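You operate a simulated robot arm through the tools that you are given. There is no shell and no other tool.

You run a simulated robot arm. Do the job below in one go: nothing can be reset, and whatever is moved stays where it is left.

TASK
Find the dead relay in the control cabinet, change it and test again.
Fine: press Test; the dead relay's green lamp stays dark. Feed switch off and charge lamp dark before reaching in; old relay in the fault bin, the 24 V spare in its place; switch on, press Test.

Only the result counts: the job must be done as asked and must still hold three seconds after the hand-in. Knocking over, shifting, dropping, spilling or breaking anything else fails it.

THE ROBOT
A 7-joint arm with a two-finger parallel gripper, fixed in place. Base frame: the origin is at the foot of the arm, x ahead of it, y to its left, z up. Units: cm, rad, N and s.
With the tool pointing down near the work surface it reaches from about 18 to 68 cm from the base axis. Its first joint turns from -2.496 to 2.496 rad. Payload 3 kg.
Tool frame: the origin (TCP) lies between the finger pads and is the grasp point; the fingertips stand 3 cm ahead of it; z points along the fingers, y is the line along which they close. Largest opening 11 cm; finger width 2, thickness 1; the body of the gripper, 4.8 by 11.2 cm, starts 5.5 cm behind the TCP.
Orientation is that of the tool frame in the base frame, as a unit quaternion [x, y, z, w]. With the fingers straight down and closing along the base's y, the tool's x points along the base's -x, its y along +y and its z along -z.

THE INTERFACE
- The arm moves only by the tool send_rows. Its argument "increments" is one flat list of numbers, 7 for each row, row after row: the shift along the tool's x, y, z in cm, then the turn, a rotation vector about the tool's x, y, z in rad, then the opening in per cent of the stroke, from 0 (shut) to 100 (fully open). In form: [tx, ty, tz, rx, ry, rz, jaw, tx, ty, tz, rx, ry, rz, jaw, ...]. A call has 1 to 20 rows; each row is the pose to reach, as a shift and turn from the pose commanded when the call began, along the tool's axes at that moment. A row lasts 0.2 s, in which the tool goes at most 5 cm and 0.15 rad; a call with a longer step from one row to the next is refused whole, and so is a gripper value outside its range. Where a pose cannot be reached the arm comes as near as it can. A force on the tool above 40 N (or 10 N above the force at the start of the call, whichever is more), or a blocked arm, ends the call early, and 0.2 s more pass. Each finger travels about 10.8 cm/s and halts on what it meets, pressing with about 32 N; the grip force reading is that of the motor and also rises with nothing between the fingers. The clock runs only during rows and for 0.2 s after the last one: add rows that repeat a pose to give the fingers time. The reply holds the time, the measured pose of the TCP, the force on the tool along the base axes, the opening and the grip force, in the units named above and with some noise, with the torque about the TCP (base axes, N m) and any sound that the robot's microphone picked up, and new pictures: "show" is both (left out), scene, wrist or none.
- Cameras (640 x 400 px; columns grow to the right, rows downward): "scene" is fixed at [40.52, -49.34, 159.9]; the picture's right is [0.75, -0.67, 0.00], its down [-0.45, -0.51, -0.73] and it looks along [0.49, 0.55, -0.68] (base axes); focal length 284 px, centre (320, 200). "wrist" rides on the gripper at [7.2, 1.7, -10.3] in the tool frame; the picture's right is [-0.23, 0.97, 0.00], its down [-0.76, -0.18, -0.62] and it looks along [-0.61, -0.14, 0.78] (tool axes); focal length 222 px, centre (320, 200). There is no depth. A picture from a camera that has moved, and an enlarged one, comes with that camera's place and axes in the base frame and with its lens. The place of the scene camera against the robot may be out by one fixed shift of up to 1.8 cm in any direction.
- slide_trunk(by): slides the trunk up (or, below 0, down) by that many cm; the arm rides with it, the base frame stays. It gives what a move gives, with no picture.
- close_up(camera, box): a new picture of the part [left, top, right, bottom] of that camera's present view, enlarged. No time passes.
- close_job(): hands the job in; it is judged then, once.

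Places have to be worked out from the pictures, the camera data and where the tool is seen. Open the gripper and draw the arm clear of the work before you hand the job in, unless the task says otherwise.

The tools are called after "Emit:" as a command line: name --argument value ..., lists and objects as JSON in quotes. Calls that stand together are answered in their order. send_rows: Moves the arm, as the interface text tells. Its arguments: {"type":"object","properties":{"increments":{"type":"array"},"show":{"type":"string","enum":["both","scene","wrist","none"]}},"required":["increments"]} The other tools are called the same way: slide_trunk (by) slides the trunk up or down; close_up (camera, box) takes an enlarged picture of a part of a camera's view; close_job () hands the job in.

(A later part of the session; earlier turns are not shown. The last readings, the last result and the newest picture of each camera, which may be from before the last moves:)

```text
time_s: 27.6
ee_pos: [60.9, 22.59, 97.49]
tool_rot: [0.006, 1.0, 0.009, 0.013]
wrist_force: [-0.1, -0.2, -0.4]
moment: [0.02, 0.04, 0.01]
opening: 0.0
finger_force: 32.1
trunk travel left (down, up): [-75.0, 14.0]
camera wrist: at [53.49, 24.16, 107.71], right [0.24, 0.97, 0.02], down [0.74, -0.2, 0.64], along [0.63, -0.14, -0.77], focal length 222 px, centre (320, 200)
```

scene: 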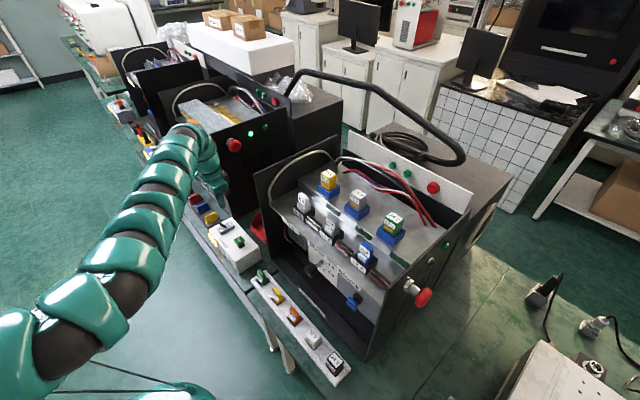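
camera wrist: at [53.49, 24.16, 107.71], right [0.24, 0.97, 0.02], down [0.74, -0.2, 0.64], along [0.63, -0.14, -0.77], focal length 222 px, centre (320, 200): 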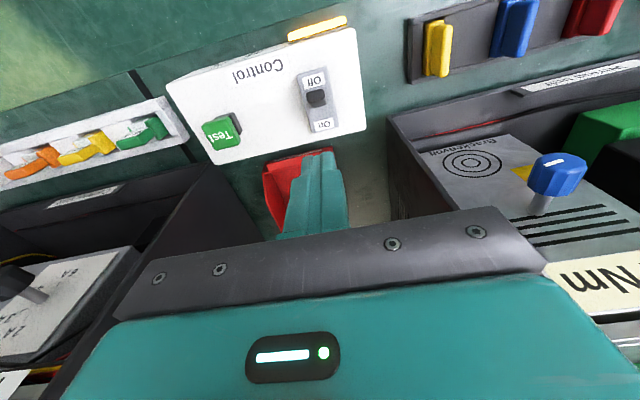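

Switch reads Off with the "On" label now exposed; the charge lamp is still faintly lit, so I must wait outside the cabinet. Meanwhile I raise the trunk to its upper range in preparation for the high relays.

Emit:
slide_trunk --by 13.5

Emit:
send_rows --increments '[1.5, -4, 0, 0, 0, 0, 0, 3, -8, 0, 0, 0, 0, 0, 4, -12, 0, 0, -0.1, 0, 0, 5, -16, 0, 0, -0.2, 0, 0, 5, -20, 0, 0, -0.3, 0, 0, 5, -24, 0, 0, -0.4, 0, 0, 5, -26, 0, 0, -0.4, 0, 0]' --show "both"

```text
time_s: 29.2
ee_pos: [61.0, 22.58, 110.92]
tool_rot: [0.008, 1.0, 0.01, 0.014]
wrist_force: [0.3, -0.4, 0.3]
moment: [0.01, -0.02, -0.02]
opening: 0.0
finger_force: 32.0
trunk travel left (down, up): [-88.5, 0.5]
```

```text
time_s: 30.5
ee_pos: [66.46, 10.95, 103.54]
tool_rot: [-0.004, 0.986, 0.019, 0.166]
wrist_force: [-6.9, 19.3, 8.0]
moment: [-2.25, -0.53, -0.51]
opening: 0.0
finger_force: 31.9
out of reach, approached as far as the arm can: row 2, 3, 4, 5, 6
trunk travel left (down, up): [-88.5, 0.5]
stopped in row 6: the force on the tool passed its limit at 74 N (the readings are from after the stop); the commanded pose is now the measured one
camera wrist: at [56.31, 12.24, 111.12], right [0.2, 0.97, 0.11], down [0.52, -0.2, 0.83], along [0.83, -0.11, -0.55], focal length 222 px, centre (320, 200)
```

scene: 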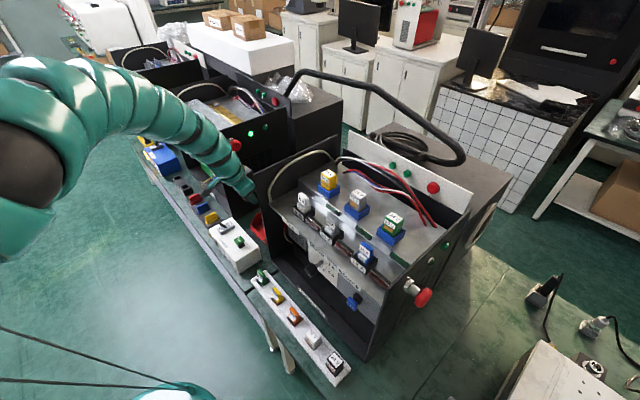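
wrist: 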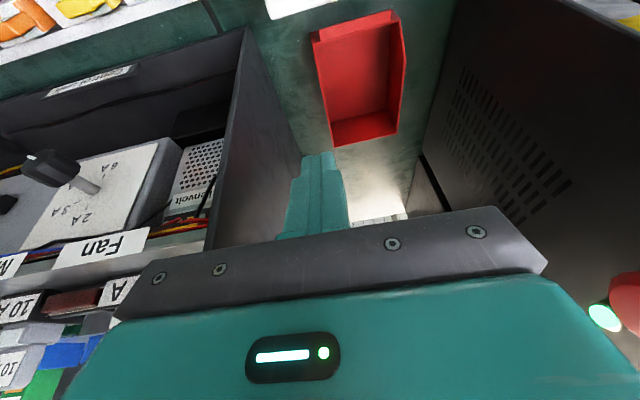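

The arm strayed outward during flagged rows and the hand touched the cabinet's left side wall; nothing appears displaced. I move the tool away to +y in small steps, and from now on use short checked moves.

Emit:
send_rows --increments '[0, 1, 0, 0, 0, 0, 0, 0, 2, 0, 0, 0, 0, 0, 0, 4, 0, 0, 0, 0, 0, 0, 6, 0, 0, 0, 0, 0]' --show "scene"

```text
time_s: 31.5
ee_pos: [66.58, 16.61, 103.67]
tool_rot: [0.0, 0.986, 0.016, 0.165]
wrist_force: [-0.2, 0.3, 0.1]
moment: [0.02, 0.0, 0.03]
opening: 0.0
finger_force: 32.0
trunk travel left (down, up): [-88.5, 0.5]
```

scene: 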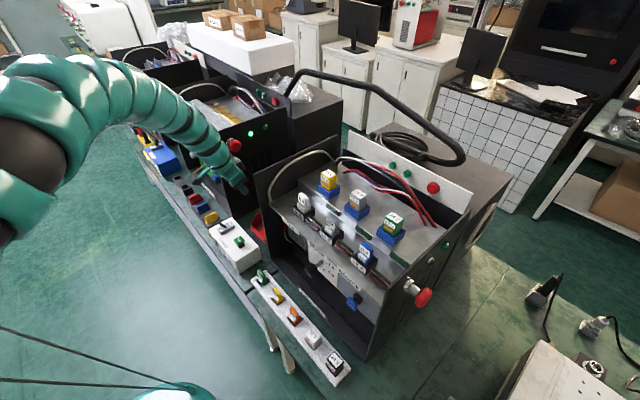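

Free again with no flags. With the tool tilted forward 0.33 rad, I test raising it 6 cm straight up, in small rows.

Emit:
send_rows --increments '[-0.66, 0, -1.9, 0, 0, 0, 0, -1.3, 0, -3.8, 0, 0, 0, 0, -1.97, 0, -5.67, 0, 0, 0, 0]' --show "none"

```text
time_s: 32.3
ee_pos: [66.78, 16.51, 109.52]
tool_rot: [-0.002, 0.986, 0.015, 0.164]
wrist_force: [-0.2, 0.6, -0.8]
moment: [-0.05, -0.02, 0.03]
opening: 0.0
finger_force: 32.3
trunk travel left (down, up): [-88.5, 0.5]
```

Rising works with the forward tilt. I continue up 8 cm more.

Emit:
send_rows --increments '[-0.66, 0, -1.9, 0, 0, 0, 0, -1.3, 0, -3.8, 0, 0, 0, 0, -1.97, 0, -5.67, 0, 0, 0, 0, -2.62, 0, -7.56, 0, 0, 0, 0]' --show "none"

```text
time_s: 33.3
ee_pos: [68.59, 17.27, 117.34]
tool_rot: [-0.002, 0.986, 0.014, 0.163]
wrist_force: [-0.6, 0.9, 0.2]
moment: [0.02, 0.04, 0.03]
opening: 0.0
finger_force: 32.2
out of reach, approached as far as the arm can: row 1, 2, 3, 4
trunk travel left (down, up): [-88.5, 0.5]
```

The pattern is clear: the wrist bend limits how far back and up a downward-pointing tool can go, so more forward tilt is needed up high. I tilt the tool forward to about 0.75 rad in place and look.

Emit:
send_rows --increments '[0, 0, 0, 0, -0.14, 0, 0, 0, 0, 0, 0, -0.28, 0, 0, 0, 0, 0, 0, -0.42, 0, 0, 0, 0, 0, 0, -0.42, 0, 0]' --show "both"

Emit:
close_up --camera "scene" --box '[190, 200, 270, 280]'

```text
time_s: 34.3
ee_pos: [72.71, 20.79, 115.39]
tool_rot: [0.003, 0.931, 0.016, 0.366]
wrist_force: [0.1, -0.3, 0.3]
moment: [0.06, -0.03, 0.03]
opening: 0.01
finger_force: 32.0
out of reach, approached as far as the arm can: row 1, 2, 3, 4
trunk travel left (down, up): [-88.5, 0.5]
camera wrist: at [60.38, 22.2, 118.26], right [0.16, 0.97, 0.19], down [0.13, -0.21, 0.97], along [0.98, -0.13, -0.16], focal length 222 px, centre (320, 200)
```

scene: 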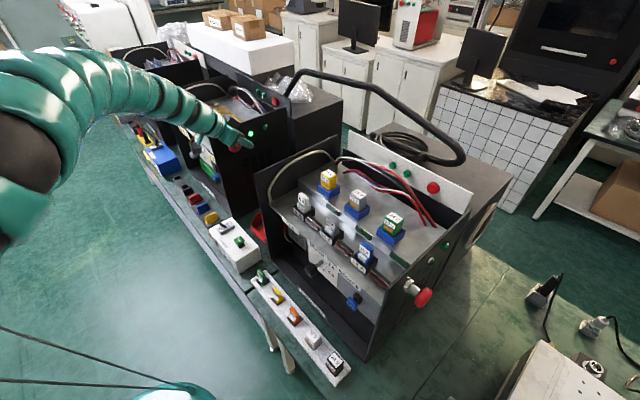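
wrist: 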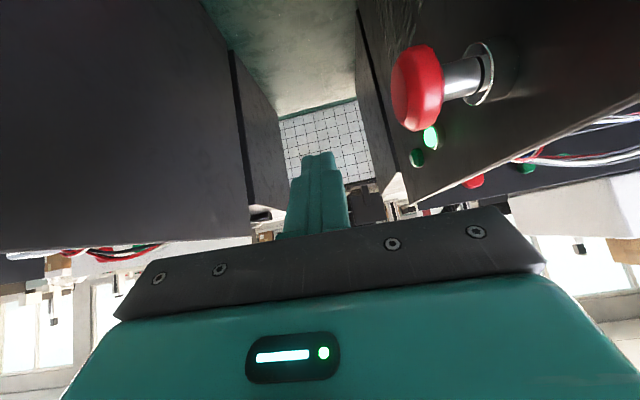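

```text
5.00 times, centred on (230, 240) of scene
camera zoom: at [40.52, -49.34, 159.9], right [0.75, -0.67, 0.0], down [-0.45, -0.51, -0.73], along [0.49, 0.55, -0.68], focal length 1418 px, centre (770, 0)
```

zoom: 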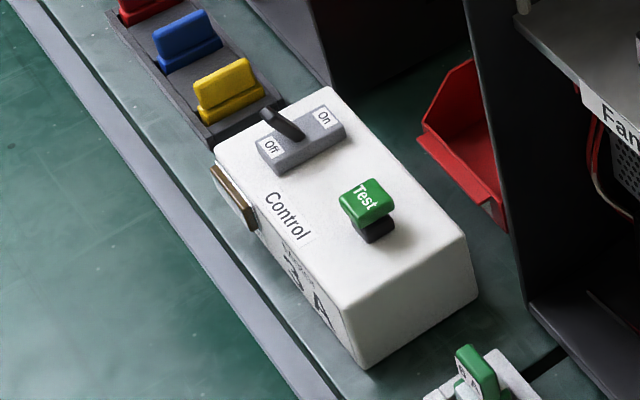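

The charge lamp is now dark and the lever is at Off, so reaching in is allowed. The arm seems to have a minimum radius when high, so I stay farther out: I go up 9 cm and outward 3 cm, away from the left cabinet's red button.

Emit:
send_rows --increments '[-1.5, -0.5, -0.8, 0, 0, 0, 0, -4.2, -1, -2.3, 0, 0, 0, 0, -6.3, -1.5, -3.4, 0, 0, 0, 0, -8.3, -2, -4.5, 0, 0, 0, 0]' --show "none"

```text
time_s: 35.3
ee_pos: [76.35, 19.28, 124.45]
tool_rot: [0.002, 0.93, 0.016, 0.366]
wrist_force: [0.0, 0.1, -0.7]
moment: [0.02, -0.02, -0.01]
opening: 0.0
finger_force: 32.0
out of reach, approached as far as the arm can: row 1, 2, 3, 4
trunk travel left (down, up): [-88.5, 0.5]
```

Mostly followed with a slight outward drift. I now swing toward the cabinet's near side at roughly constant radius, staying above everything (tips ≥ z 122).

Emit:
send_rows --increments '[-0.8, -2.8, 0.5, 0, 0, 0, 0, -1.5, -5.6, 0.9, 0, 0, 0, 0, -2.2, -8.4, 1.3, 0, 0, 0, 0, -2.9, -11.2, 1.7, 0, 0, 0, 0]' --show "scene"

```text
time_s: 36.3
ee_pos: [82.35, 9.13, 124.43]
tool_rot: [0.003, 0.931, 0.014, 0.365]
wrist_force: [0.2, 0.2, 0.5]
moment: [0.01, 0.01, 0.02]
opening: 0.0
finger_force: 31.7
out of reach, approached as far as the arm can: row 1, 2, 3, 4
trunk travel left (down, up): [-88.5, 0.5]
```

scene: 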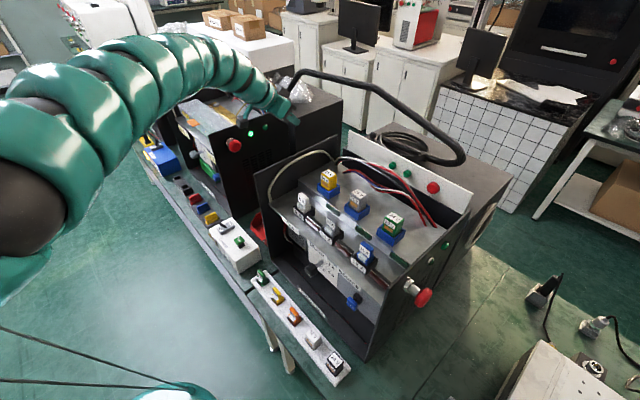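

The tool keeps being pushed outward (now r≈83) as it swings, so the yaw relative to the arm's direction seems to matter. In free air here I test a yaw turn of -0.3 rad about the vertical.

Emit:
send_rows --increments '[0, 0, 0, 0.068, 0, 0.073, 0, 0, 0, 0, 0.136, 0, 0.146, 0, 0, 0, 0, 0.204, 0, 0.22, 0, 0, 0, 0, 0.204, 0, 0.22, 0]' --show "none"

```text
time_s: 37.3
ee_pos: [82.23, 9.17, 124.5]
tool_rot: [0.142, 0.921, -0.039, 0.36]
wrist_force: [0.0, 0.5, 1.1]
moment: [-0.01, 0.03, 0.02]
opening: 0.02
finger_force: 32.1
trunk travel left (down, up): [-88.5, 0.5]
```

No flags with that yaw. I test drawing 4 cm back toward the base at this yaw.

Emit:
send_rows --increments '[0.93, -0.39, -0.87, 0, 0, 0, 0, 1.87, -0.77, -1.73, 0, 0, 0, 0, 2.8, -1.16, -2.6, 0, 0, 0, 0, 2.8, -1.16, -2.6, 0, 0, 0, 0]' --show "none"

```text
time_s: 38.3
ee_pos: [79.03, 9.56, 124.45]
tool_rot: [0.142, 0.921, -0.04, 0.36]
wrist_force: [0.2, -0.2, 0.3]
moment: [0.0, -0.01, -0.04]
opening: 0.0
finger_force: 31.6
out of reach, approached as far as the arm can: row 3, 4
trunk travel left (down, up): [-88.5, 0.5]
```

A kinematic check (the picture fits a Franka-like arm) suggests the last joint sits badly because the hand is turned the "long way round"; turning the hand 180° about its axis should put the wrist in a comfortable range and bring the camera above the tool. I start that turn in free air here, with 1.4 rad first.

Emit:
send_rows --increments '[0, 0, 0, 0, 0, 0.14, 0, 0, 0, 0, 0, 0, 0.28, 0, 0, 0, 0, 0, 0, 0.42, 0, 0, 0, 0, 0, 0, 0.56, 0, 0, 0, 0, 0, 0, 0.7, 0, 0, 0, 0, 0, 0, 0.84, 0, 0, 0, 0, 0, 0, 0.98, 0, 0, 0, 0, 0, 0, 1.12, 0, 0, 0, 0, 0, 0, 1.26, 0, 0, 0, 0, 0, 0, 1.4, 0]' --show "scene"

```text
time_s: 40.5
ee_pos: [78.94, 9.68, 124.39]
tool_rot: [0.702, 0.613, 0.202, 0.3]
wrist_force: [0.1, 0.1, 1.0]
moment: [0.02, 0.01, 0.01]
opening: 0.02
finger_force: 32.4
trunk travel left (down, up): [-88.5, 0.5]
```

scene: 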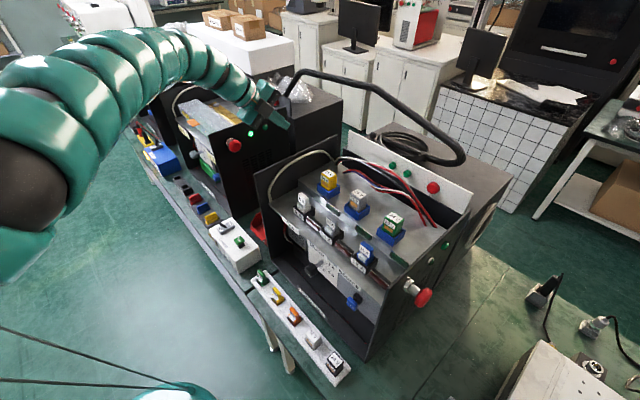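

The turn went through with no flags and the tool stayed in place. I continue the turn by another 1.4 rad.

Emit:
send_rows --increments '[0, 0, 0, 0, 0, 0.14, 0, 0, 0, 0, 0, 0, 0.28, 0, 0, 0, 0, 0, 0, 0.42, 0, 0, 0, 0, 0, 0, 0.56, 0, 0, 0, 0, 0, 0, 0.7, 0, 0, 0, 0, 0, 0, 0.84, 0, 0, 0, 0, 0, 0, 0.98, 0, 0, 0, 0, 0, 0, 1.12, 0, 0, 0, 0, 0, 0, 1.26, 0, 0, 0, 0, 0, 0, 1.4, 0, 0, 0, 0, 0, 0, 1.4, 0]' --show "both"

```text
time_s: 42.9
ee_pos: [79.14, 9.73, 124.46]
tool_rot: [0.908, 0.211, 0.32, 0.171]
wrist_force: [0.0, 0.1, -0.7]
moment: [0.01, -0.02, 0.0]
opening: 0.0
finger_force: 32.2
out of reach, approached as far as the arm can: row 8, 9, 10, 11
trunk travel left (down, up): [-88.5, 0.5]
camera wrist: at [77.88, 13.58, 136.61], right [0.11, -0.94, 0.32], down [-0.99, -0.12, -0.01], along [0.04, -0.31, -0.95], focal length 222 px, centre (320, 200)
```

scene: 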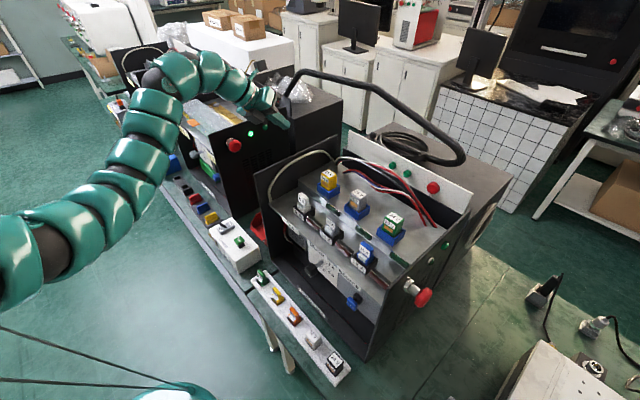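
wrist: 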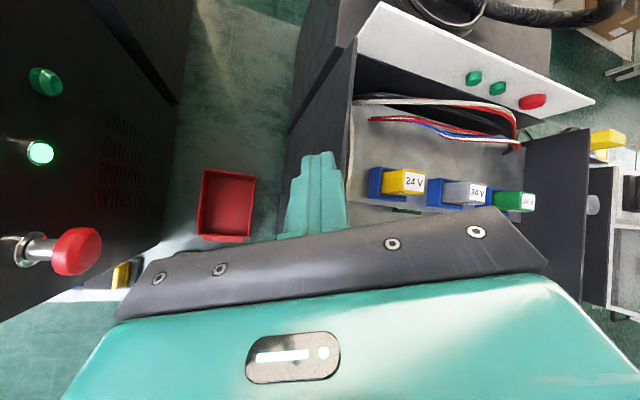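

The hand has turned 2.4 rad of the way and the camera now sits above, giving a good look at the relays and the bin; the last part was flagged and the elbow moved low. I test whether the remaining turn goes through from this posture.

Emit:
send_rows --increments '[0, 0, 0, 0, 0, 0.1, 0, 0, 0, 0, 0, 0, 0.2, 0, 0, 0, 0, 0, 0, 0.3, 0, 0, 0, 0, 0, 0, 0.4, 0, 0, 0, 0, 0, 0, 0.5, 0]' --show "scene"

```text
time_s: 44.1
ee_pos: [72.72, 0.93, 124.76]
tool_rot: [0.93, 0.04, 0.35, 0.108]
wrist_force: [-0.2, 0.8, 0.8]
moment: [-0.03, 0.01, -0.04]
opening: 0.03
finger_force: 32.1
out of reach, approached as far as the arm can: row 1, 2, 3, 4, 5
trunk travel left (down, up): [-88.5, 0.5]
```

scene: 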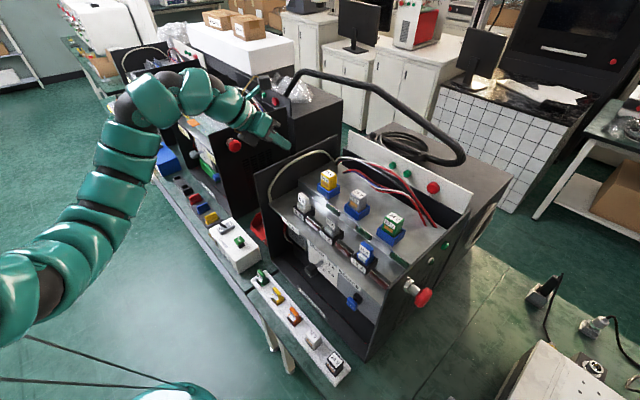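

The hand is now nearly turned round, with the closing axis close to the base's y, over the cabinet's left wall at (72.7, 0.9, 124.8). I test a small 3 cm move toward -y from here.

Emit:
send_rows --increments '[-0.22, 1.46, 0.26, 0, 0, 0, 0, -0.45, 2.93, 0.52, 0, 0, 0, 0]' --show "wrist"

```text
time_s: 44.7
ee_pos: [72.9, -2.08, 124.86]
tool_rot: [0.93, 0.042, 0.349, 0.106]
wrist_force: [0.0, 0.3, -0.2]
moment: [-0.05, -0.02, 0.0]
opening: 0.02
finger_force: 31.2
trunk travel left (down, up): [-88.5, 0.5]
camera wrist: at [71.57, -0.88, 137.49], right [-0.17, -0.98, 0.08], down [-0.98, 0.16, -0.07], along [0.06, -0.09, -0.99], focal length 222 px, centre (320, 200)
```

wrist: 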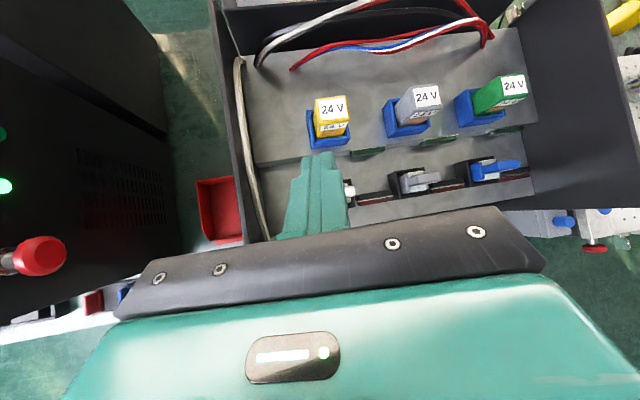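

No flags, and now the camera looks straight down on the relays: the yellow one is at about (83.3, -6). I finish squaring the tool so the fingers close exactly along the base's y, then check.

Emit:
send_rows --increments '[0, 0, 0, 0.056, 0.01, 0.052, 0, 0, 0, 0, 0.111, 0.021, 0.104, 0, 0, 0, 0, 0.167, 0.032, 0.156, 0]' --show "both"

```text
time_s: 45.5
ee_pos: [72.79, -2.17, 124.83]
tool_rot: [0.93, -0.002, 0.366, 0.001]
wrist_force: [0.1, 0.2, 0.2]
moment: [-0.02, -0.01, 0.01]
opening: 0.01
finger_force: 32.3
trunk travel left (down, up): [-88.5, 0.5]
camera wrist: at [71.11, -3.82, 137.34], right [-0.17, -0.97, -0.15], down [-0.98, 0.18, -0.06], along [0.09, 0.14, -0.99], focal length 222 px, centre (320, 200)
```

scene: 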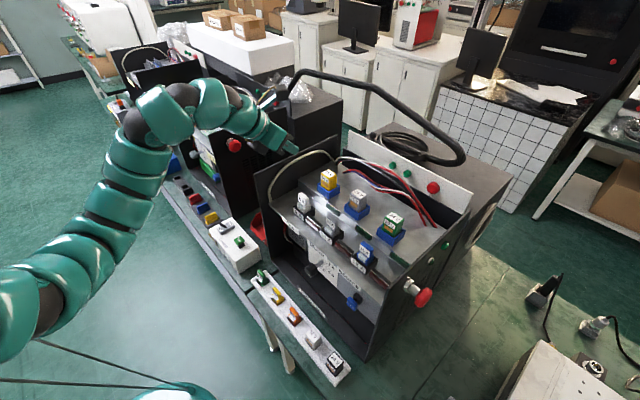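
wrist: 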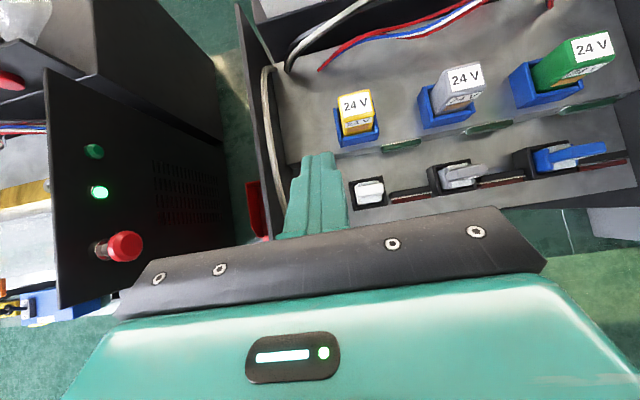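

Perfect: the orientation is now exact (tilt 0.75, closing along y) with no flags. I take enlarged views of the yellow relay to fix its position, height and the wire near it.

Emit:
close_up --camera "wrist" --box '[240, 50, 480, 200]'

Emit:
close_up --camera "scene" --box '[260, 130, 360, 220]'

```text
2.67 times, centred on (360, 125) of wrist
camera zoom: at [71.11, -3.82, 137.34], right [-0.17, -0.97, -0.15], down [-0.98, 0.18, -0.06], along [0.09, 0.14, -0.99], focal length 592 px, centre (213, 400)
```

zoom: 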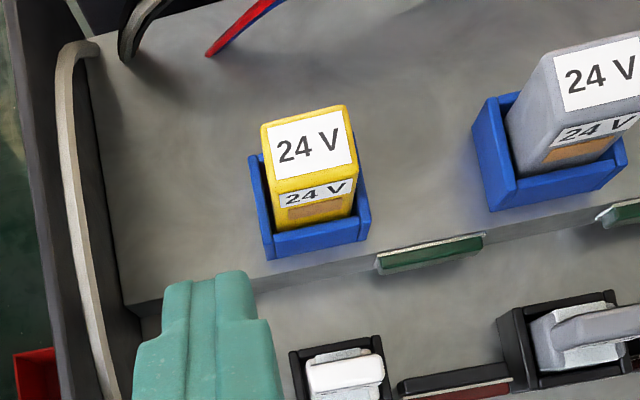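

```text
4.44 times, centred on (310, 175) of scene
camera zoom: at [40.52, -49.34, 159.9], right [0.75, -0.67, 0.0], down [-0.45, -0.51, -0.73], along [0.49, 0.55, -0.68], focal length 1260 px, centre (364, 311)
```

zoom: 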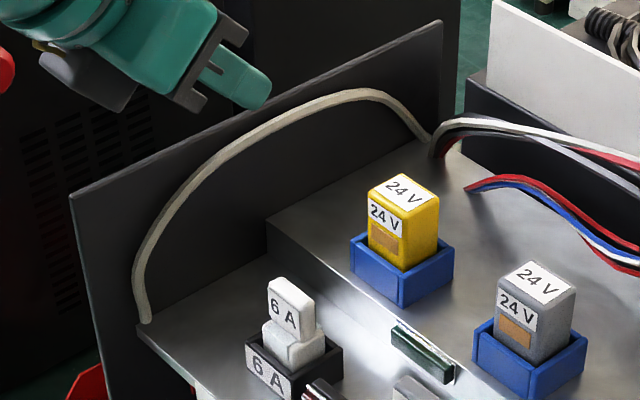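

The views agree: yellow relay top centre about (82.2, -6.0, 114.3), about 3.3 cm wide in y, its socket rim near z 109.8; the wire hugs the left wall at y≈2.5–3.5. I open the fingers to 6 cm and move to a hover above it at z 122.

Emit:
send_rows --increments '[0, 0, 0, 0, 0, 0, 55, 1.5, 1.3, 2.66, 0, 0, 0, 55, 3.0, 2.55, 5.32, 0, 0, 0, 55, 4.46, 3.83, 7.98, 0, 0, 0, 55, 4.46, 3.83, 7.98, 0, 0, 0, 55]' --show "both"

```text
time_s: 46.7
ee_pos: [76.6, -3.98, 123.51]
tool_rot: [0.93, -0.001, 0.366, 0.002]
wrist_force: [0.6, -0.3, -0.4]
moment: [0.0, 0.0, -0.01]
opening: 6.06
finger_force: 0.0
out of reach, approached as far as the arm can: row 3, 4, 5
trunk travel left (down, up): [-88.5, 0.5]
camera wrist: at [74.92, -5.52, 136.18], right [-0.17, -0.97, -0.15], down [-0.98, 0.18, -0.06], along [0.09, 0.14, -0.99], focal length 222 px, centre (320, 200)
```

scene: 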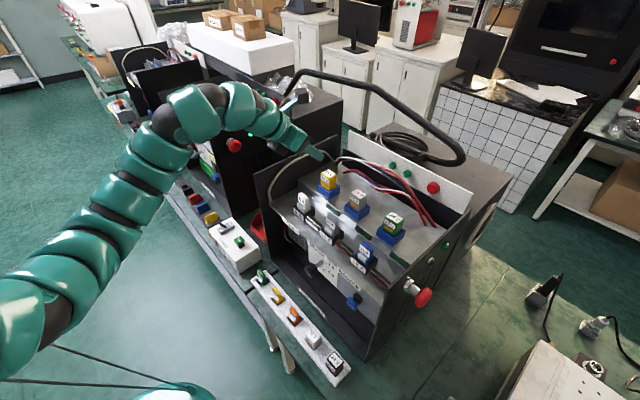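
wrist: 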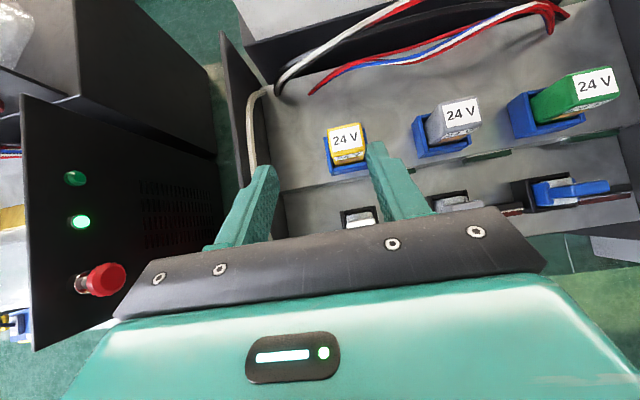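

In this posture the reach outward ends at x≈76.6, so I need more forward tilt to reach the relay. I turn the tool 0.25 rad further forward in place (free air) and see whether it is accepted.

Emit:
send_rows --increments '[0, 0, 0, 0, 0.125, 0, 55, 0, 0, 0, 0, 0.25, 0, 55, 0, 0, 0, 0, 0.25, 0, 55]' --show "none"

```text
time_s: 47.5
ee_pos: [76.52, -3.86, 123.52]
tool_rot: [0.877, -0.002, 0.48, 0.002]
wrist_force: [-0.7, -0.4, 0.1]
moment: [0.01, -0.04, -0.04]
opening: 6.05
finger_force: 0.0
trunk travel left (down, up): [-88.5, 0.5]
```

Accepted with tilt now 1.0 rad. I try moving 5 cm outward and 2 cm down toward the relay's line at y≈-6.

Emit:
send_rows --increments '[0.5, 1.05, 2.65, 0, 0, 0, 55, 1.0, 2.1, 5.3, 0, 0, 0, 55, 1.0, 2.1, 5.3, 0, 0, 0, 55]' --show "none"

```text
time_s: 48.3
ee_pos: [81.43, -6.05, 121.48]
tool_rot: [0.878, -0.001, 0.479, 0.001]
wrist_force: [0.3, -0.6, -0.7]
moment: [0.01, 0.02, -0.01]
opening: 6.04
finger_force: 0.0
trunk travel left (down, up): [-88.5, 0.5]
```

Unflagged: now at (81.4, -6.05, 121.5), over the yellow relay. I look closely before descending.

Emit:
close_up --camera "wrist" --box '[220, 60, 500, 260]'

Emit:
close_up --camera "scene" --box '[280, 130, 380, 220]'

```text
2.00 times, centred on (360, 160) of wrist
camera zoom: at [76.79, -7.68, 133.25], right [-0.12, -0.97, -0.19], down [-0.94, 0.18, -0.3], along [0.33, 0.14, -0.93], focal length 444 px, centre (240, 280)
```

zoom: 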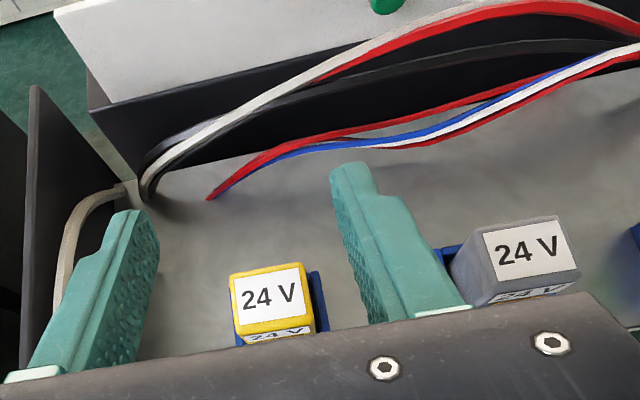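

```text
4.44 times, centred on (330, 175) of scene
camera zoom: at [40.52, -49.34, 159.9], right [0.75, -0.67, 0.0], down [-0.45, -0.51, -0.73], along [0.49, 0.55, -0.68], focal length 1260 px, centre (276, 311)
```

zoom: 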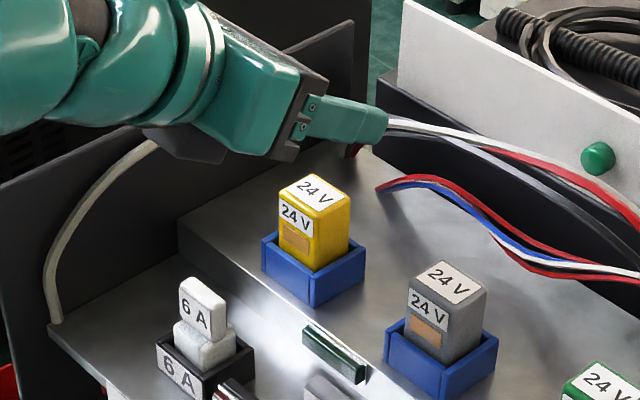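

Both views put the relay's top at (82.35, -6.05, 114.1), centred between the open fingers. I descend 8.6 cm to the grasp height (TCP z≈112.9), fingers straddling the relay above its socket rim.

Emit:
send_rows --increments '[-1.8, 0, 1.1, 0, 0, 0, 55, -3.6, 0, 2.2, 0, 0, 0, 55, -5.4, 0, 3.3, 0, 0, 0, 55, -6.4, 0, 3.95, 0, 0, 0, 55, -7.29, 0, 4.52, 0, 0, 0, 55, -7.29, 0, 4.52, 0, 0, 0, 55]' --show "both"

Emit:
close_up --camera "wrist" --box '[220, 60, 500, 260]'

Emit:
close_up --camera "scene" --box '[280, 130, 380, 220]'

```text
time_s: 49.7
ee_pos: [81.48, -6.41, 116.41]
tool_rot: [0.878, 0.0, 0.479, 0.001]
wrist_force: [0.4, -0.2, 0.7]
moment: [0.03, -0.02, -0.01]
opening: 6.04
finger_force: 0.2
out of reach, approached as far as the arm can: row 1, 2, 3, 4, 5, 6
trunk travel left (down, up): [-88.5, 0.5]
camera wrist: at [76.75, -8.18, 128.15], right [-0.12, -0.97, -0.19], down [-0.94, 0.18, -0.3], along [0.33, 0.14, -0.93], focal length 222 px, centre (320, 200)
```

scene: 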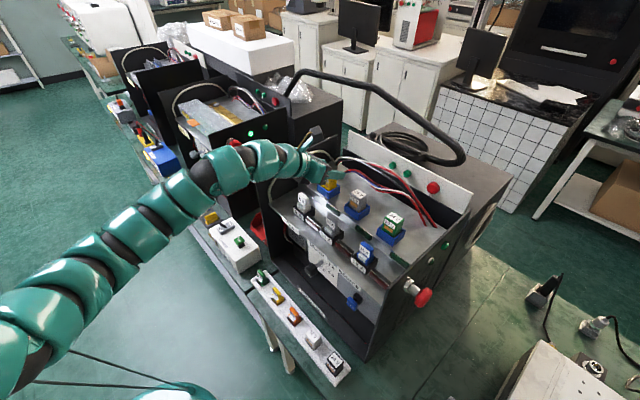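
wrist: 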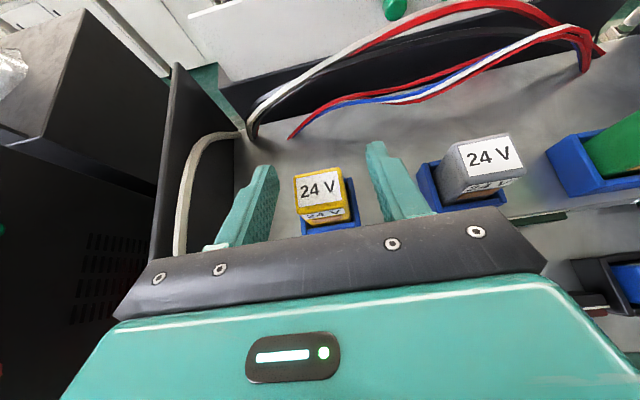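

```text
2.00 times, centred on (360, 160) of wrist
camera zoom: at [76.75, -8.18, 128.15], right [-0.12, -0.97, -0.19], down [-0.94, 0.18, -0.3], along [0.33, 0.14, -0.93], focal length 444 px, centre (240, 280)
```

zoom: 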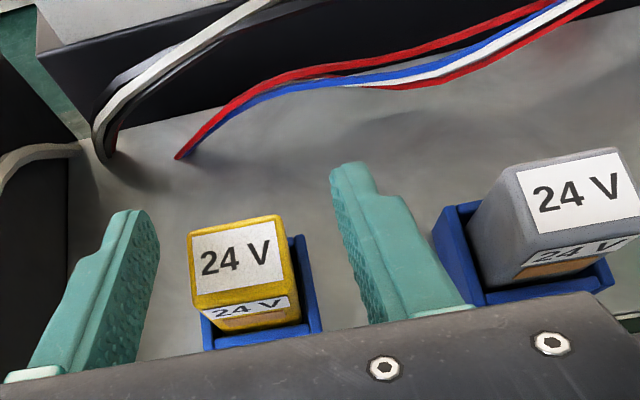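

```text
4.44 times, centred on (330, 175) of scene
camera zoom: at [40.52, -49.34, 159.9], right [0.75, -0.67, 0.0], down [-0.45, -0.51, -0.73], along [0.49, 0.55, -0.68], focal length 1260 px, centre (276, 311)
```

zoom: 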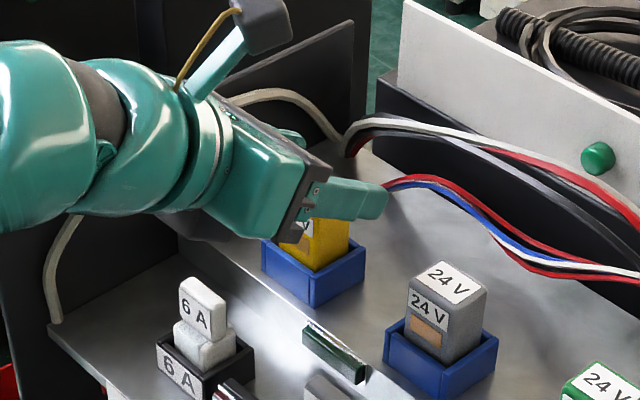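

The arm's own descent ended at z 116.4 (reach), but the trunk can lower the rest. I first shift 0.3 cm toward +y to centre on the relay.

Emit:
send_rows --increments '[0, -0.3, 0, 0, 0, 0, 55, 0, -0.3, 0, 0, 0, 0, 55]' --show "none"

```text
time_s: 50.3
ee_pos: [81.43, -6.46, 116.54]
tool_rot: [0.878, 0.0, 0.479, 0.001]
wrist_force: [-0.7, -0.3, 0.1]
moment: [0.03, 0.0, -0.01]
opening: 6.03
finger_force: 0.1
out of reach, approached as far as the arm can: row 1, 2
trunk travel left (down, up): [-88.5, 0.5]
```

The arm did not shift at this limit. I go up 1.5 cm where it is freer and shift +y there; the trunk will make up the height.

Emit:
send_rows --increments '[0.7, 0, -0.45, 0, 0, 0, 55, 1.4, -0.2, -0.9, 0, 0, 0, 55, 1.7, -0.4, -1.1, 0, 0, 0, 55]' --show "none"

```text
time_s: 51.1
ee_pos: [81.5, -6.27, 118.12]
tool_rot: [0.878, -0.001, 0.479, 0.002]
wrist_force: [0.5, -0.8, -0.9]
moment: [-0.02, 0.01, -0.01]
opening: 6.05
finger_force: 0.1
out of reach, approached as far as the arm can: row 3
trunk travel left (down, up): [-88.5, 0.5]
```

Better: y -6.27. I go up another 1.5 cm with 0.2 more in y.

Emit:
send_rows --increments '[0.6, -0.1, -0.4, 0, 0, 0, 55, 1.2, -0.2, -0.9, 0, 0, 0, 55, 1.2, -0.2, -0.9, 0, 0, 0, 55]' --show "none"

```text
time_s: 51.9
ee_pos: [81.37, -6.05, 119.61]
tool_rot: [0.878, 0.001, 0.479, 0.0]
wrist_force: [0.2, -0.5, 0.4]
moment: [-0.02, 0.0, 0.05]
opening: 6.07
finger_force: 0.1
trunk travel left (down, up): [-88.5, 0.5]
```

Now at (81.4, -6.05, 119.6) with no flags. I lower by the trunk, 4 cm first, then check the clearance.

Emit:
slide_trunk --by -4

Emit:
close_up --camera "wrist" --box '[220, 60, 500, 260]'

Emit:
close_up --camera "scene" --box '[260, 130, 380, 220]'

```text
time_s: 52.7
ee_pos: [81.32, -6.05, 115.58]
tool_rot: [0.877, 0.0, 0.48, 0.001]
wrist_force: [-0.1, -0.1, 0.2]
moment: [0.02, -0.01, 0.0]
opening: 6.05
finger_force: 0.1
trunk travel left (down, up): [-84.5, 4.5]
```

```text
2.00 times, centred on (360, 160) of wrist
camera zoom: at [76.63, -7.69, 127.37], right [-0.12, -0.97, -0.19], down [-0.94, 0.18, -0.3], along [0.33, 0.14, -0.93], focal length 444 px, centre (240, 280)
```

zoom: 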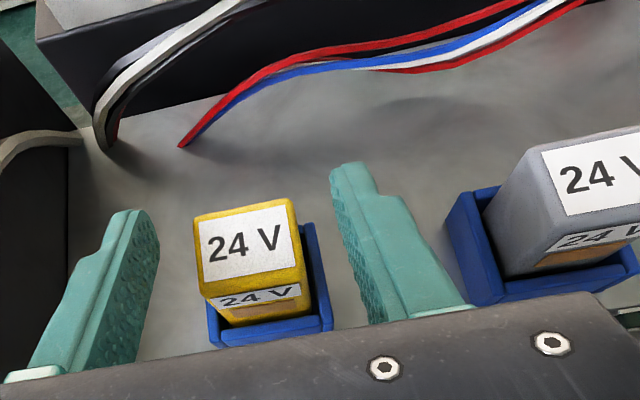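

```text
4.44 times, centred on (320, 175) of scene
camera zoom: at [40.52, -49.34, 159.9], right [0.75, -0.67, 0.0], down [-0.45, -0.51, -0.73], along [0.49, 0.55, -0.68], focal length 1260 px, centre (320, 311)
```

zoom: 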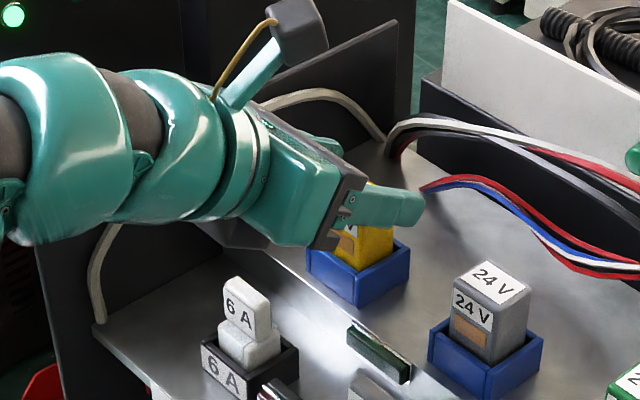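

The relay sits centred between the fingers, with clearance to socket, fuses and wire. I lower the trunk the last 2.6 cm.

Emit:
slide_trunk --by -2.6

Emit:
close_up --camera "wrist" --box '[220, 60, 500, 260]'

Emit:
close_up --camera "scene" --box '[300, 150, 380, 210]'

```text
time_s: 53.4
ee_pos: [81.33, -6.02, 112.94]
tool_rot: [0.877, 0.001, 0.48, 0.001]
wrist_force: [0.0, -0.1, -0.1]
moment: [-0.01, 0.0, 0.01]
opening: 6.06
finger_force: 0.2
trunk travel left (down, up): [-81.9, 7.1]
```

```text
2.00 times, centred on (360, 160) of wrist
camera zoom: at [76.62, -7.69, 124.78], right [-0.12, -0.97, -0.19], down [-0.94, 0.18, -0.3], along [0.33, 0.14, -0.93], focal length 444 px, centre (240, 280)
```

zoom: 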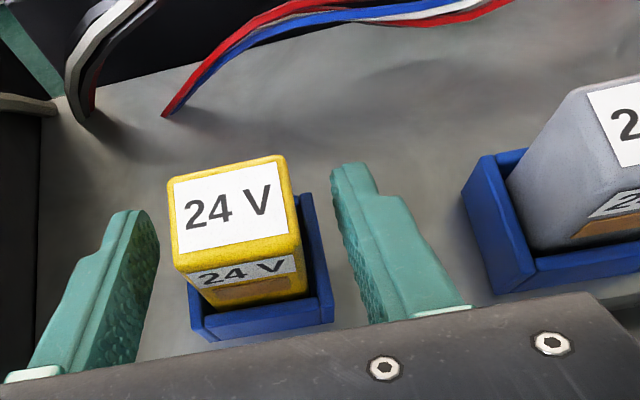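

```text
6.67 times, centred on (340, 180) of scene
camera zoom: at [40.52, -49.34, 159.9], right [0.75, -0.67, 0.0], down [-0.45, -0.51, -0.73], along [0.49, 0.55, -0.68], focal length 1890 px, centre (187, 333)
```

zoom: 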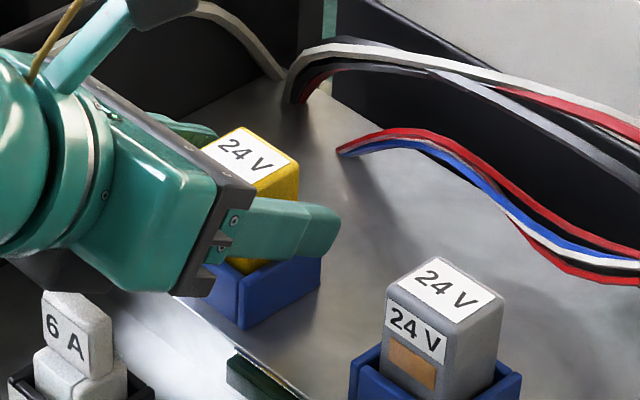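

Top at (82.4, -6.1, 114.2), fingers centred, tips above the socket rim. I close the fingers on the relay.

Emit:
send_rows --increments '[0, 0, 0, 0, 0, 0, 35, 0, 0, 0, 0, 0, 0, 20, 0, 0, 0, 0, 0, 0, 15, 0, 0, 0, 0, 0, 0, 15]' --show "wrist"

Emit:
close_up --camera "scene" --box '[300, 150, 380, 210]'

```text
time_s: 54.4
ee_pos: [81.31, -6.05, 113.02]
tool_rot: [0.877, 0.0, 0.48, 0.001]
wrist_force: [-1.0, -0.7, 0.0]
moment: [-0.04, 0.02, 0.01]
opening: 3.52
finger_force: 32.2
trunk travel left (down, up): [-81.9, 7.1]
camera wrist: at [76.65, -7.7, 124.76], right [-0.12, -0.97, -0.19], down [-0.94, 0.18, -0.3], along [0.33, 0.14, -0.93], focal length 222 px, centre (320, 200)
```

wrist: 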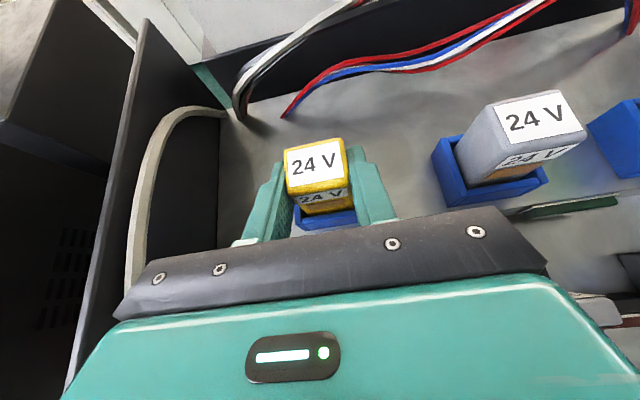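

```text
6.67 times, centred on (340, 180) of scene
camera zoom: at [40.52, -49.34, 159.9], right [0.75, -0.67, 0.0], down [-0.45, -0.51, -0.73], along [0.49, 0.55, -0.68], focal length 1890 px, centre (187, 333)
```

zoom: 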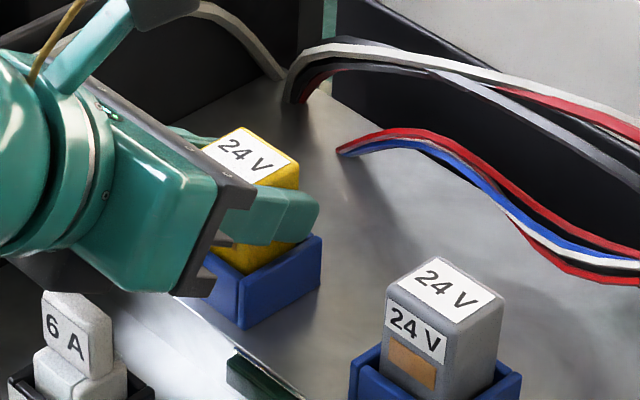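

Gripped at 3.5 cm with 32 N. I pull straight up with the trunk, 3 cm first, watching the force.

Emit:
slide_trunk --by 3

Emit:
close_up --camera "scene" --box '[300, 150, 380, 210]'

Emit:
close_up --camera "wrist" --box '[220, 60, 500, 260]'

```text
time_s: 55.2
ee_pos: [81.33, -5.96, 116.0]
tool_rot: [0.878, -0.001, 0.479, 0.001]
wrist_force: [0.3, -0.4, -0.7]
moment: [-0.03, 0.02, -0.01]
opening: 3.49
finger_force: 31.8
trunk travel left (down, up): [-84.9, 4.1]
```

```text
6.67 times, centred on (340, 180) of scene
camera zoom: at [40.52, -49.34, 159.9], right [0.75, -0.67, 0.0], down [-0.45, -0.51, -0.73], along [0.49, 0.55, -0.68], focal length 1890 px, centre (187, 333)
```

zoom: 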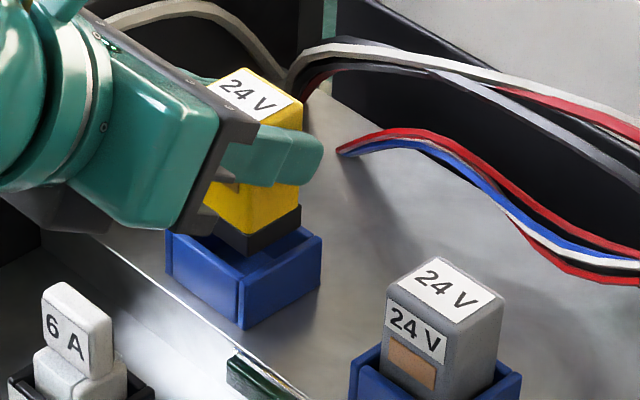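

```text
2.00 times, centred on (360, 160) of wrist
camera zoom: at [76.67, -7.71, 127.74], right [-0.12, -0.97, -0.19], down [-0.94, 0.18, -0.3], along [0.33, 0.14, -0.93], focal length 444 px, centre (240, 280)
```

zoom: 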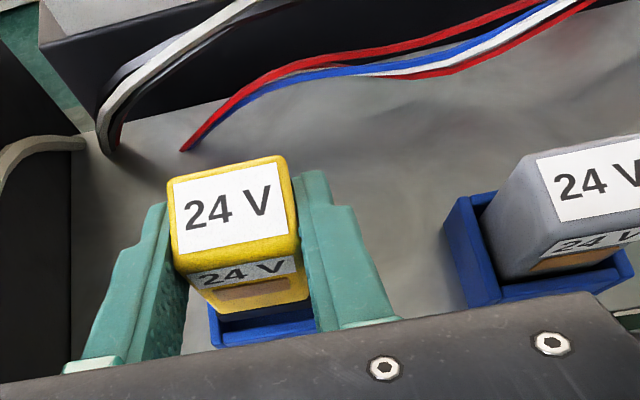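

The relay came out freely, its bottom about 5 cm below the TCP. I raise the trunk the remaining 3.6 cm, then draw back and up with the arm toward (76.5, -4, 123.5), a place I know is reachable.

Emit:
slide_trunk --by 3.6

Emit:
send_rows --increments '[0.42, 0, -0.27, 0, 0, 0, 15, 0.84, 0, -0.54, 0, 0, 0, 15, 0.7, -0.7, -2.4, 0, 0, 0, 15, 0.7, -1.4, -4.5, 0, 0, 0, 15, 0.7, -2.0, -6.15, 0, 0, 0, 15, 0.7, -2.0, -6.15, 0, 0, 0, 15]' --show "scene"

```text
time_s: 56.0
ee_pos: [81.35, -6.02, 119.55]
tool_rot: [0.877, 0.0, 0.48, 0.001]
wrist_force: [0.4, -0.5, -0.9]
moment: [-0.04, 0.0, 0.03]
opening: 3.5
finger_force: 32.4
trunk travel left (down, up): [-88.5, 0.5]
```

```text
time_s: 57.4
ee_pos: [76.74, -4.22, 123.44]
tool_rot: [0.878, 0.001, 0.479, 0.001]
wrist_force: [0.7, -0.9, -0.5]
moment: [-0.02, -0.01, -0.01]
opening: 3.53
finger_force: 32.2
trunk travel left (down, up): [-88.5, 0.5]
```

scene: 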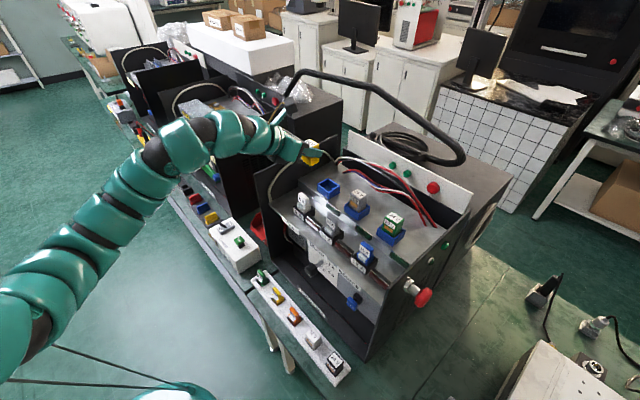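

Held and clear of the socket, no flags. I raise another 3.5 cm before crossing the left wall (top z≈116.7; the relay's bottom must stay above about 119).

Emit:
send_rows --increments '[1.0, 0, -0.63, 0, 0, 0, 15, 2.0, 0, -1.26, 0, 0, 0, 15, 2.95, 0, -1.89, 0, 0, 0, 15, 2.95, 0, -1.89, 0, 0, 0, 15]' --show "none"

```text
time_s: 58.4
ee_pos: [76.53, -4.18, 127.04]
tool_rot: [0.878, 0.0, 0.479, 0.0]
wrist_force: [-0.8, 0.6, -0.4]
moment: [0.01, 0.02, 0.02]
opening: 3.53
finger_force: 32.1
trunk travel left (down, up): [-88.5, 0.5]
```

At z 127 with no flags. I swing toward +y in steps, keeping the radius, to y≈6 first.

Emit:
send_rows --increments '[0, -2.5, 0, 0, 0, 0, 15, -0.1, -5, -0.2, 0, 0, 0, 15, -0.2, -7.5, -0.3, 0, 0, 0, 15, -0.3, -10.2, -0.5, 0, 0, 0, 15, -0.3, -10.2, -0.5, 0, 0, 0, 15]' --show "scene"

```text
time_s: 59.6
ee_pos: [76.39, 0.07, 127.1]
tool_rot: [0.877, 0.0, 0.48, 0.001]
wrist_force: [0.0, -0.4, -0.5]
moment: [-0.01, 0.03, -0.05]
opening: 3.53
finger_force: 32.6
out of reach, approached as far as the arm can: row 2, 3, 4, 5
trunk travel left (down, up): [-88.5, 0.5]
```

scene: 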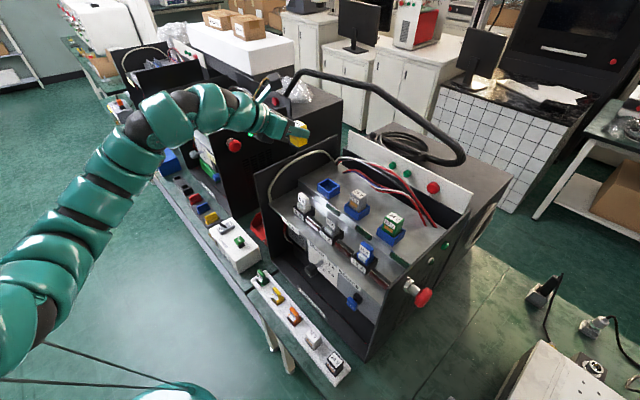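

The limit in +y is a wrist-turn limit at fixed yaw, so I instead swing as if turning the base joint: position and yaw together, by 0.22 rad, at z 127 to about (74.5, 16.9) over the bin.

Emit:
send_rows --increments '[-0.03, -2.83, -0.04, 0.0312, 0, -0.0199, 15, -0.11, -5.65, -0.18, 0.0623, 0, -0.0399, 15, -0.25, -8.46, -0.4, 0.0935, 0, -0.0598, 15, -0.45, -11.27, -0.7, 0.1246, 0, -0.0798, 15, -0.7, -14.05, -1.1, 0.1558, 0, -0.0997, 15, -1.01, -16.85, -1.58, 0.1873, 0, -0.1199, 15, -1.01, -16.85, -1.58, 0.1873, 0, -0.1199, 15]' --show "both"

```text
time_s: 61.2
ee_pos: [74.85, 11.51, 127.75]
tool_rot: [0.872, 0.097, 0.477, -0.053]
wrist_force: [0.0, -0.5, -0.3]
moment: [0.0, 0.01, -0.02]
opening: 3.51
finger_force: 32.0
out of reach, approached as far as the arm can: row 1, 2, 3, 4, 5, 6, 7
trunk travel left (down, up): [-88.5, 0.5]
camera wrist: at [70.56, 8.84, 139.53], right [0.1, -0.98, -0.19], down [-0.95, -0.03, -0.31], along [0.29, 0.21, -0.93], focal length 222 px, centre (320, 200)
```

scene: 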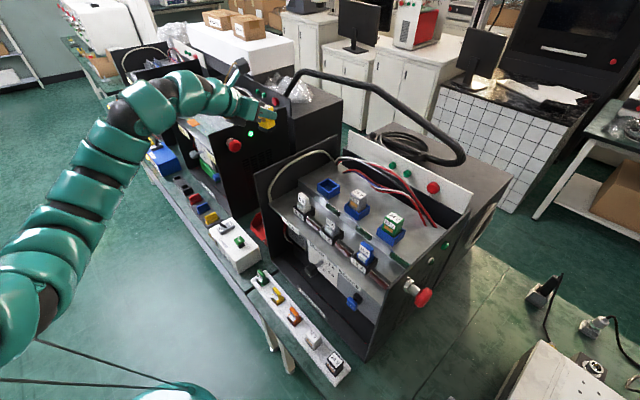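
wrist: 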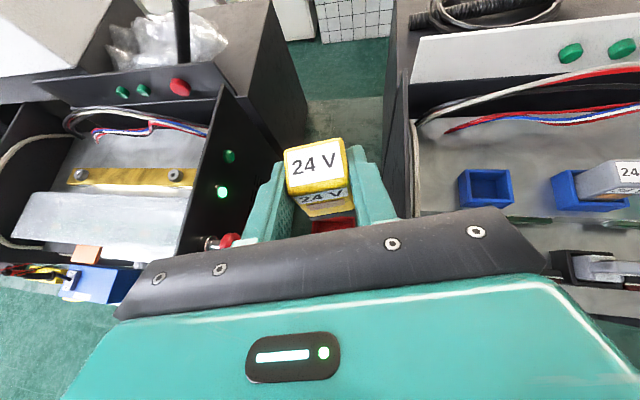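

The relay is over the gap between the cabinets at (74.9, 11.5, 127.8) with the yaw turned, but short in y. I try easing the wrist by turning -0.3 about the tool axis while moving 5 cm toward +y.

Emit:
send_rows --increments '[0, 0, 0, 0, 0, -0.1, 15, 0, 0, 0, 0, 0, -0.2, 15, 0, 0, 0, 0, 0, -0.3, 15, 0.2, -1.6, 0.3, 0, 0, -0.3, 15, 0.4, -3.2, 0.6, 0, 0, -0.3, 15, 0.59, -4.88, 0.92, 0, 0, -0.3, 15]' --show "none"

```text
time_s: 62.6
ee_pos: [74.98, 16.56, 127.59]
tool_rot: [0.848, 0.228, 0.478, 0.019]
wrist_force: [0.1, -0.5, -0.6]
moment: [0.03, 0.01, 0.0]
opening: 3.52
finger_force: 32.5
trunk travel left (down, up): [-88.5, 0.5]
```

No flags: at (75.0, 16.6, 127.6) above the bin. I check the view straight down before lowering with the trunk.

Emit:
close_up --camera "wrist" --box '[160, 60, 480, 260]'

Emit:
close_up --camera "scene" --box '[80, 60, 320, 240]'

```text
2.00 times, centred on (320, 160) of wrist
camera zoom: at [70.28, 16.15, 139.44], right [0.26, -0.96, 0.06], down [-0.91, -0.26, -0.32], along [0.32, 0.03, -0.95], focal length 444 px, centre (320, 280)
```

zoom: 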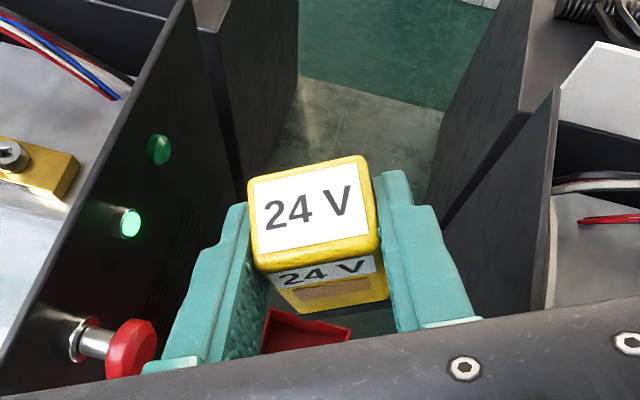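

```text
2.22 times, centred on (200, 150) of scene
camera zoom: at [40.52, -49.34, 159.9], right [0.75, -0.67, 0.0], down [-0.45, -0.51, -0.73], along [0.49, 0.55, -0.68], focal length 630 px, centre (587, 311)
```

zoom: 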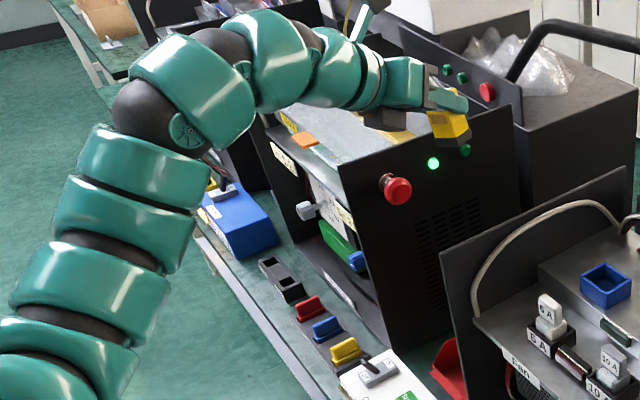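

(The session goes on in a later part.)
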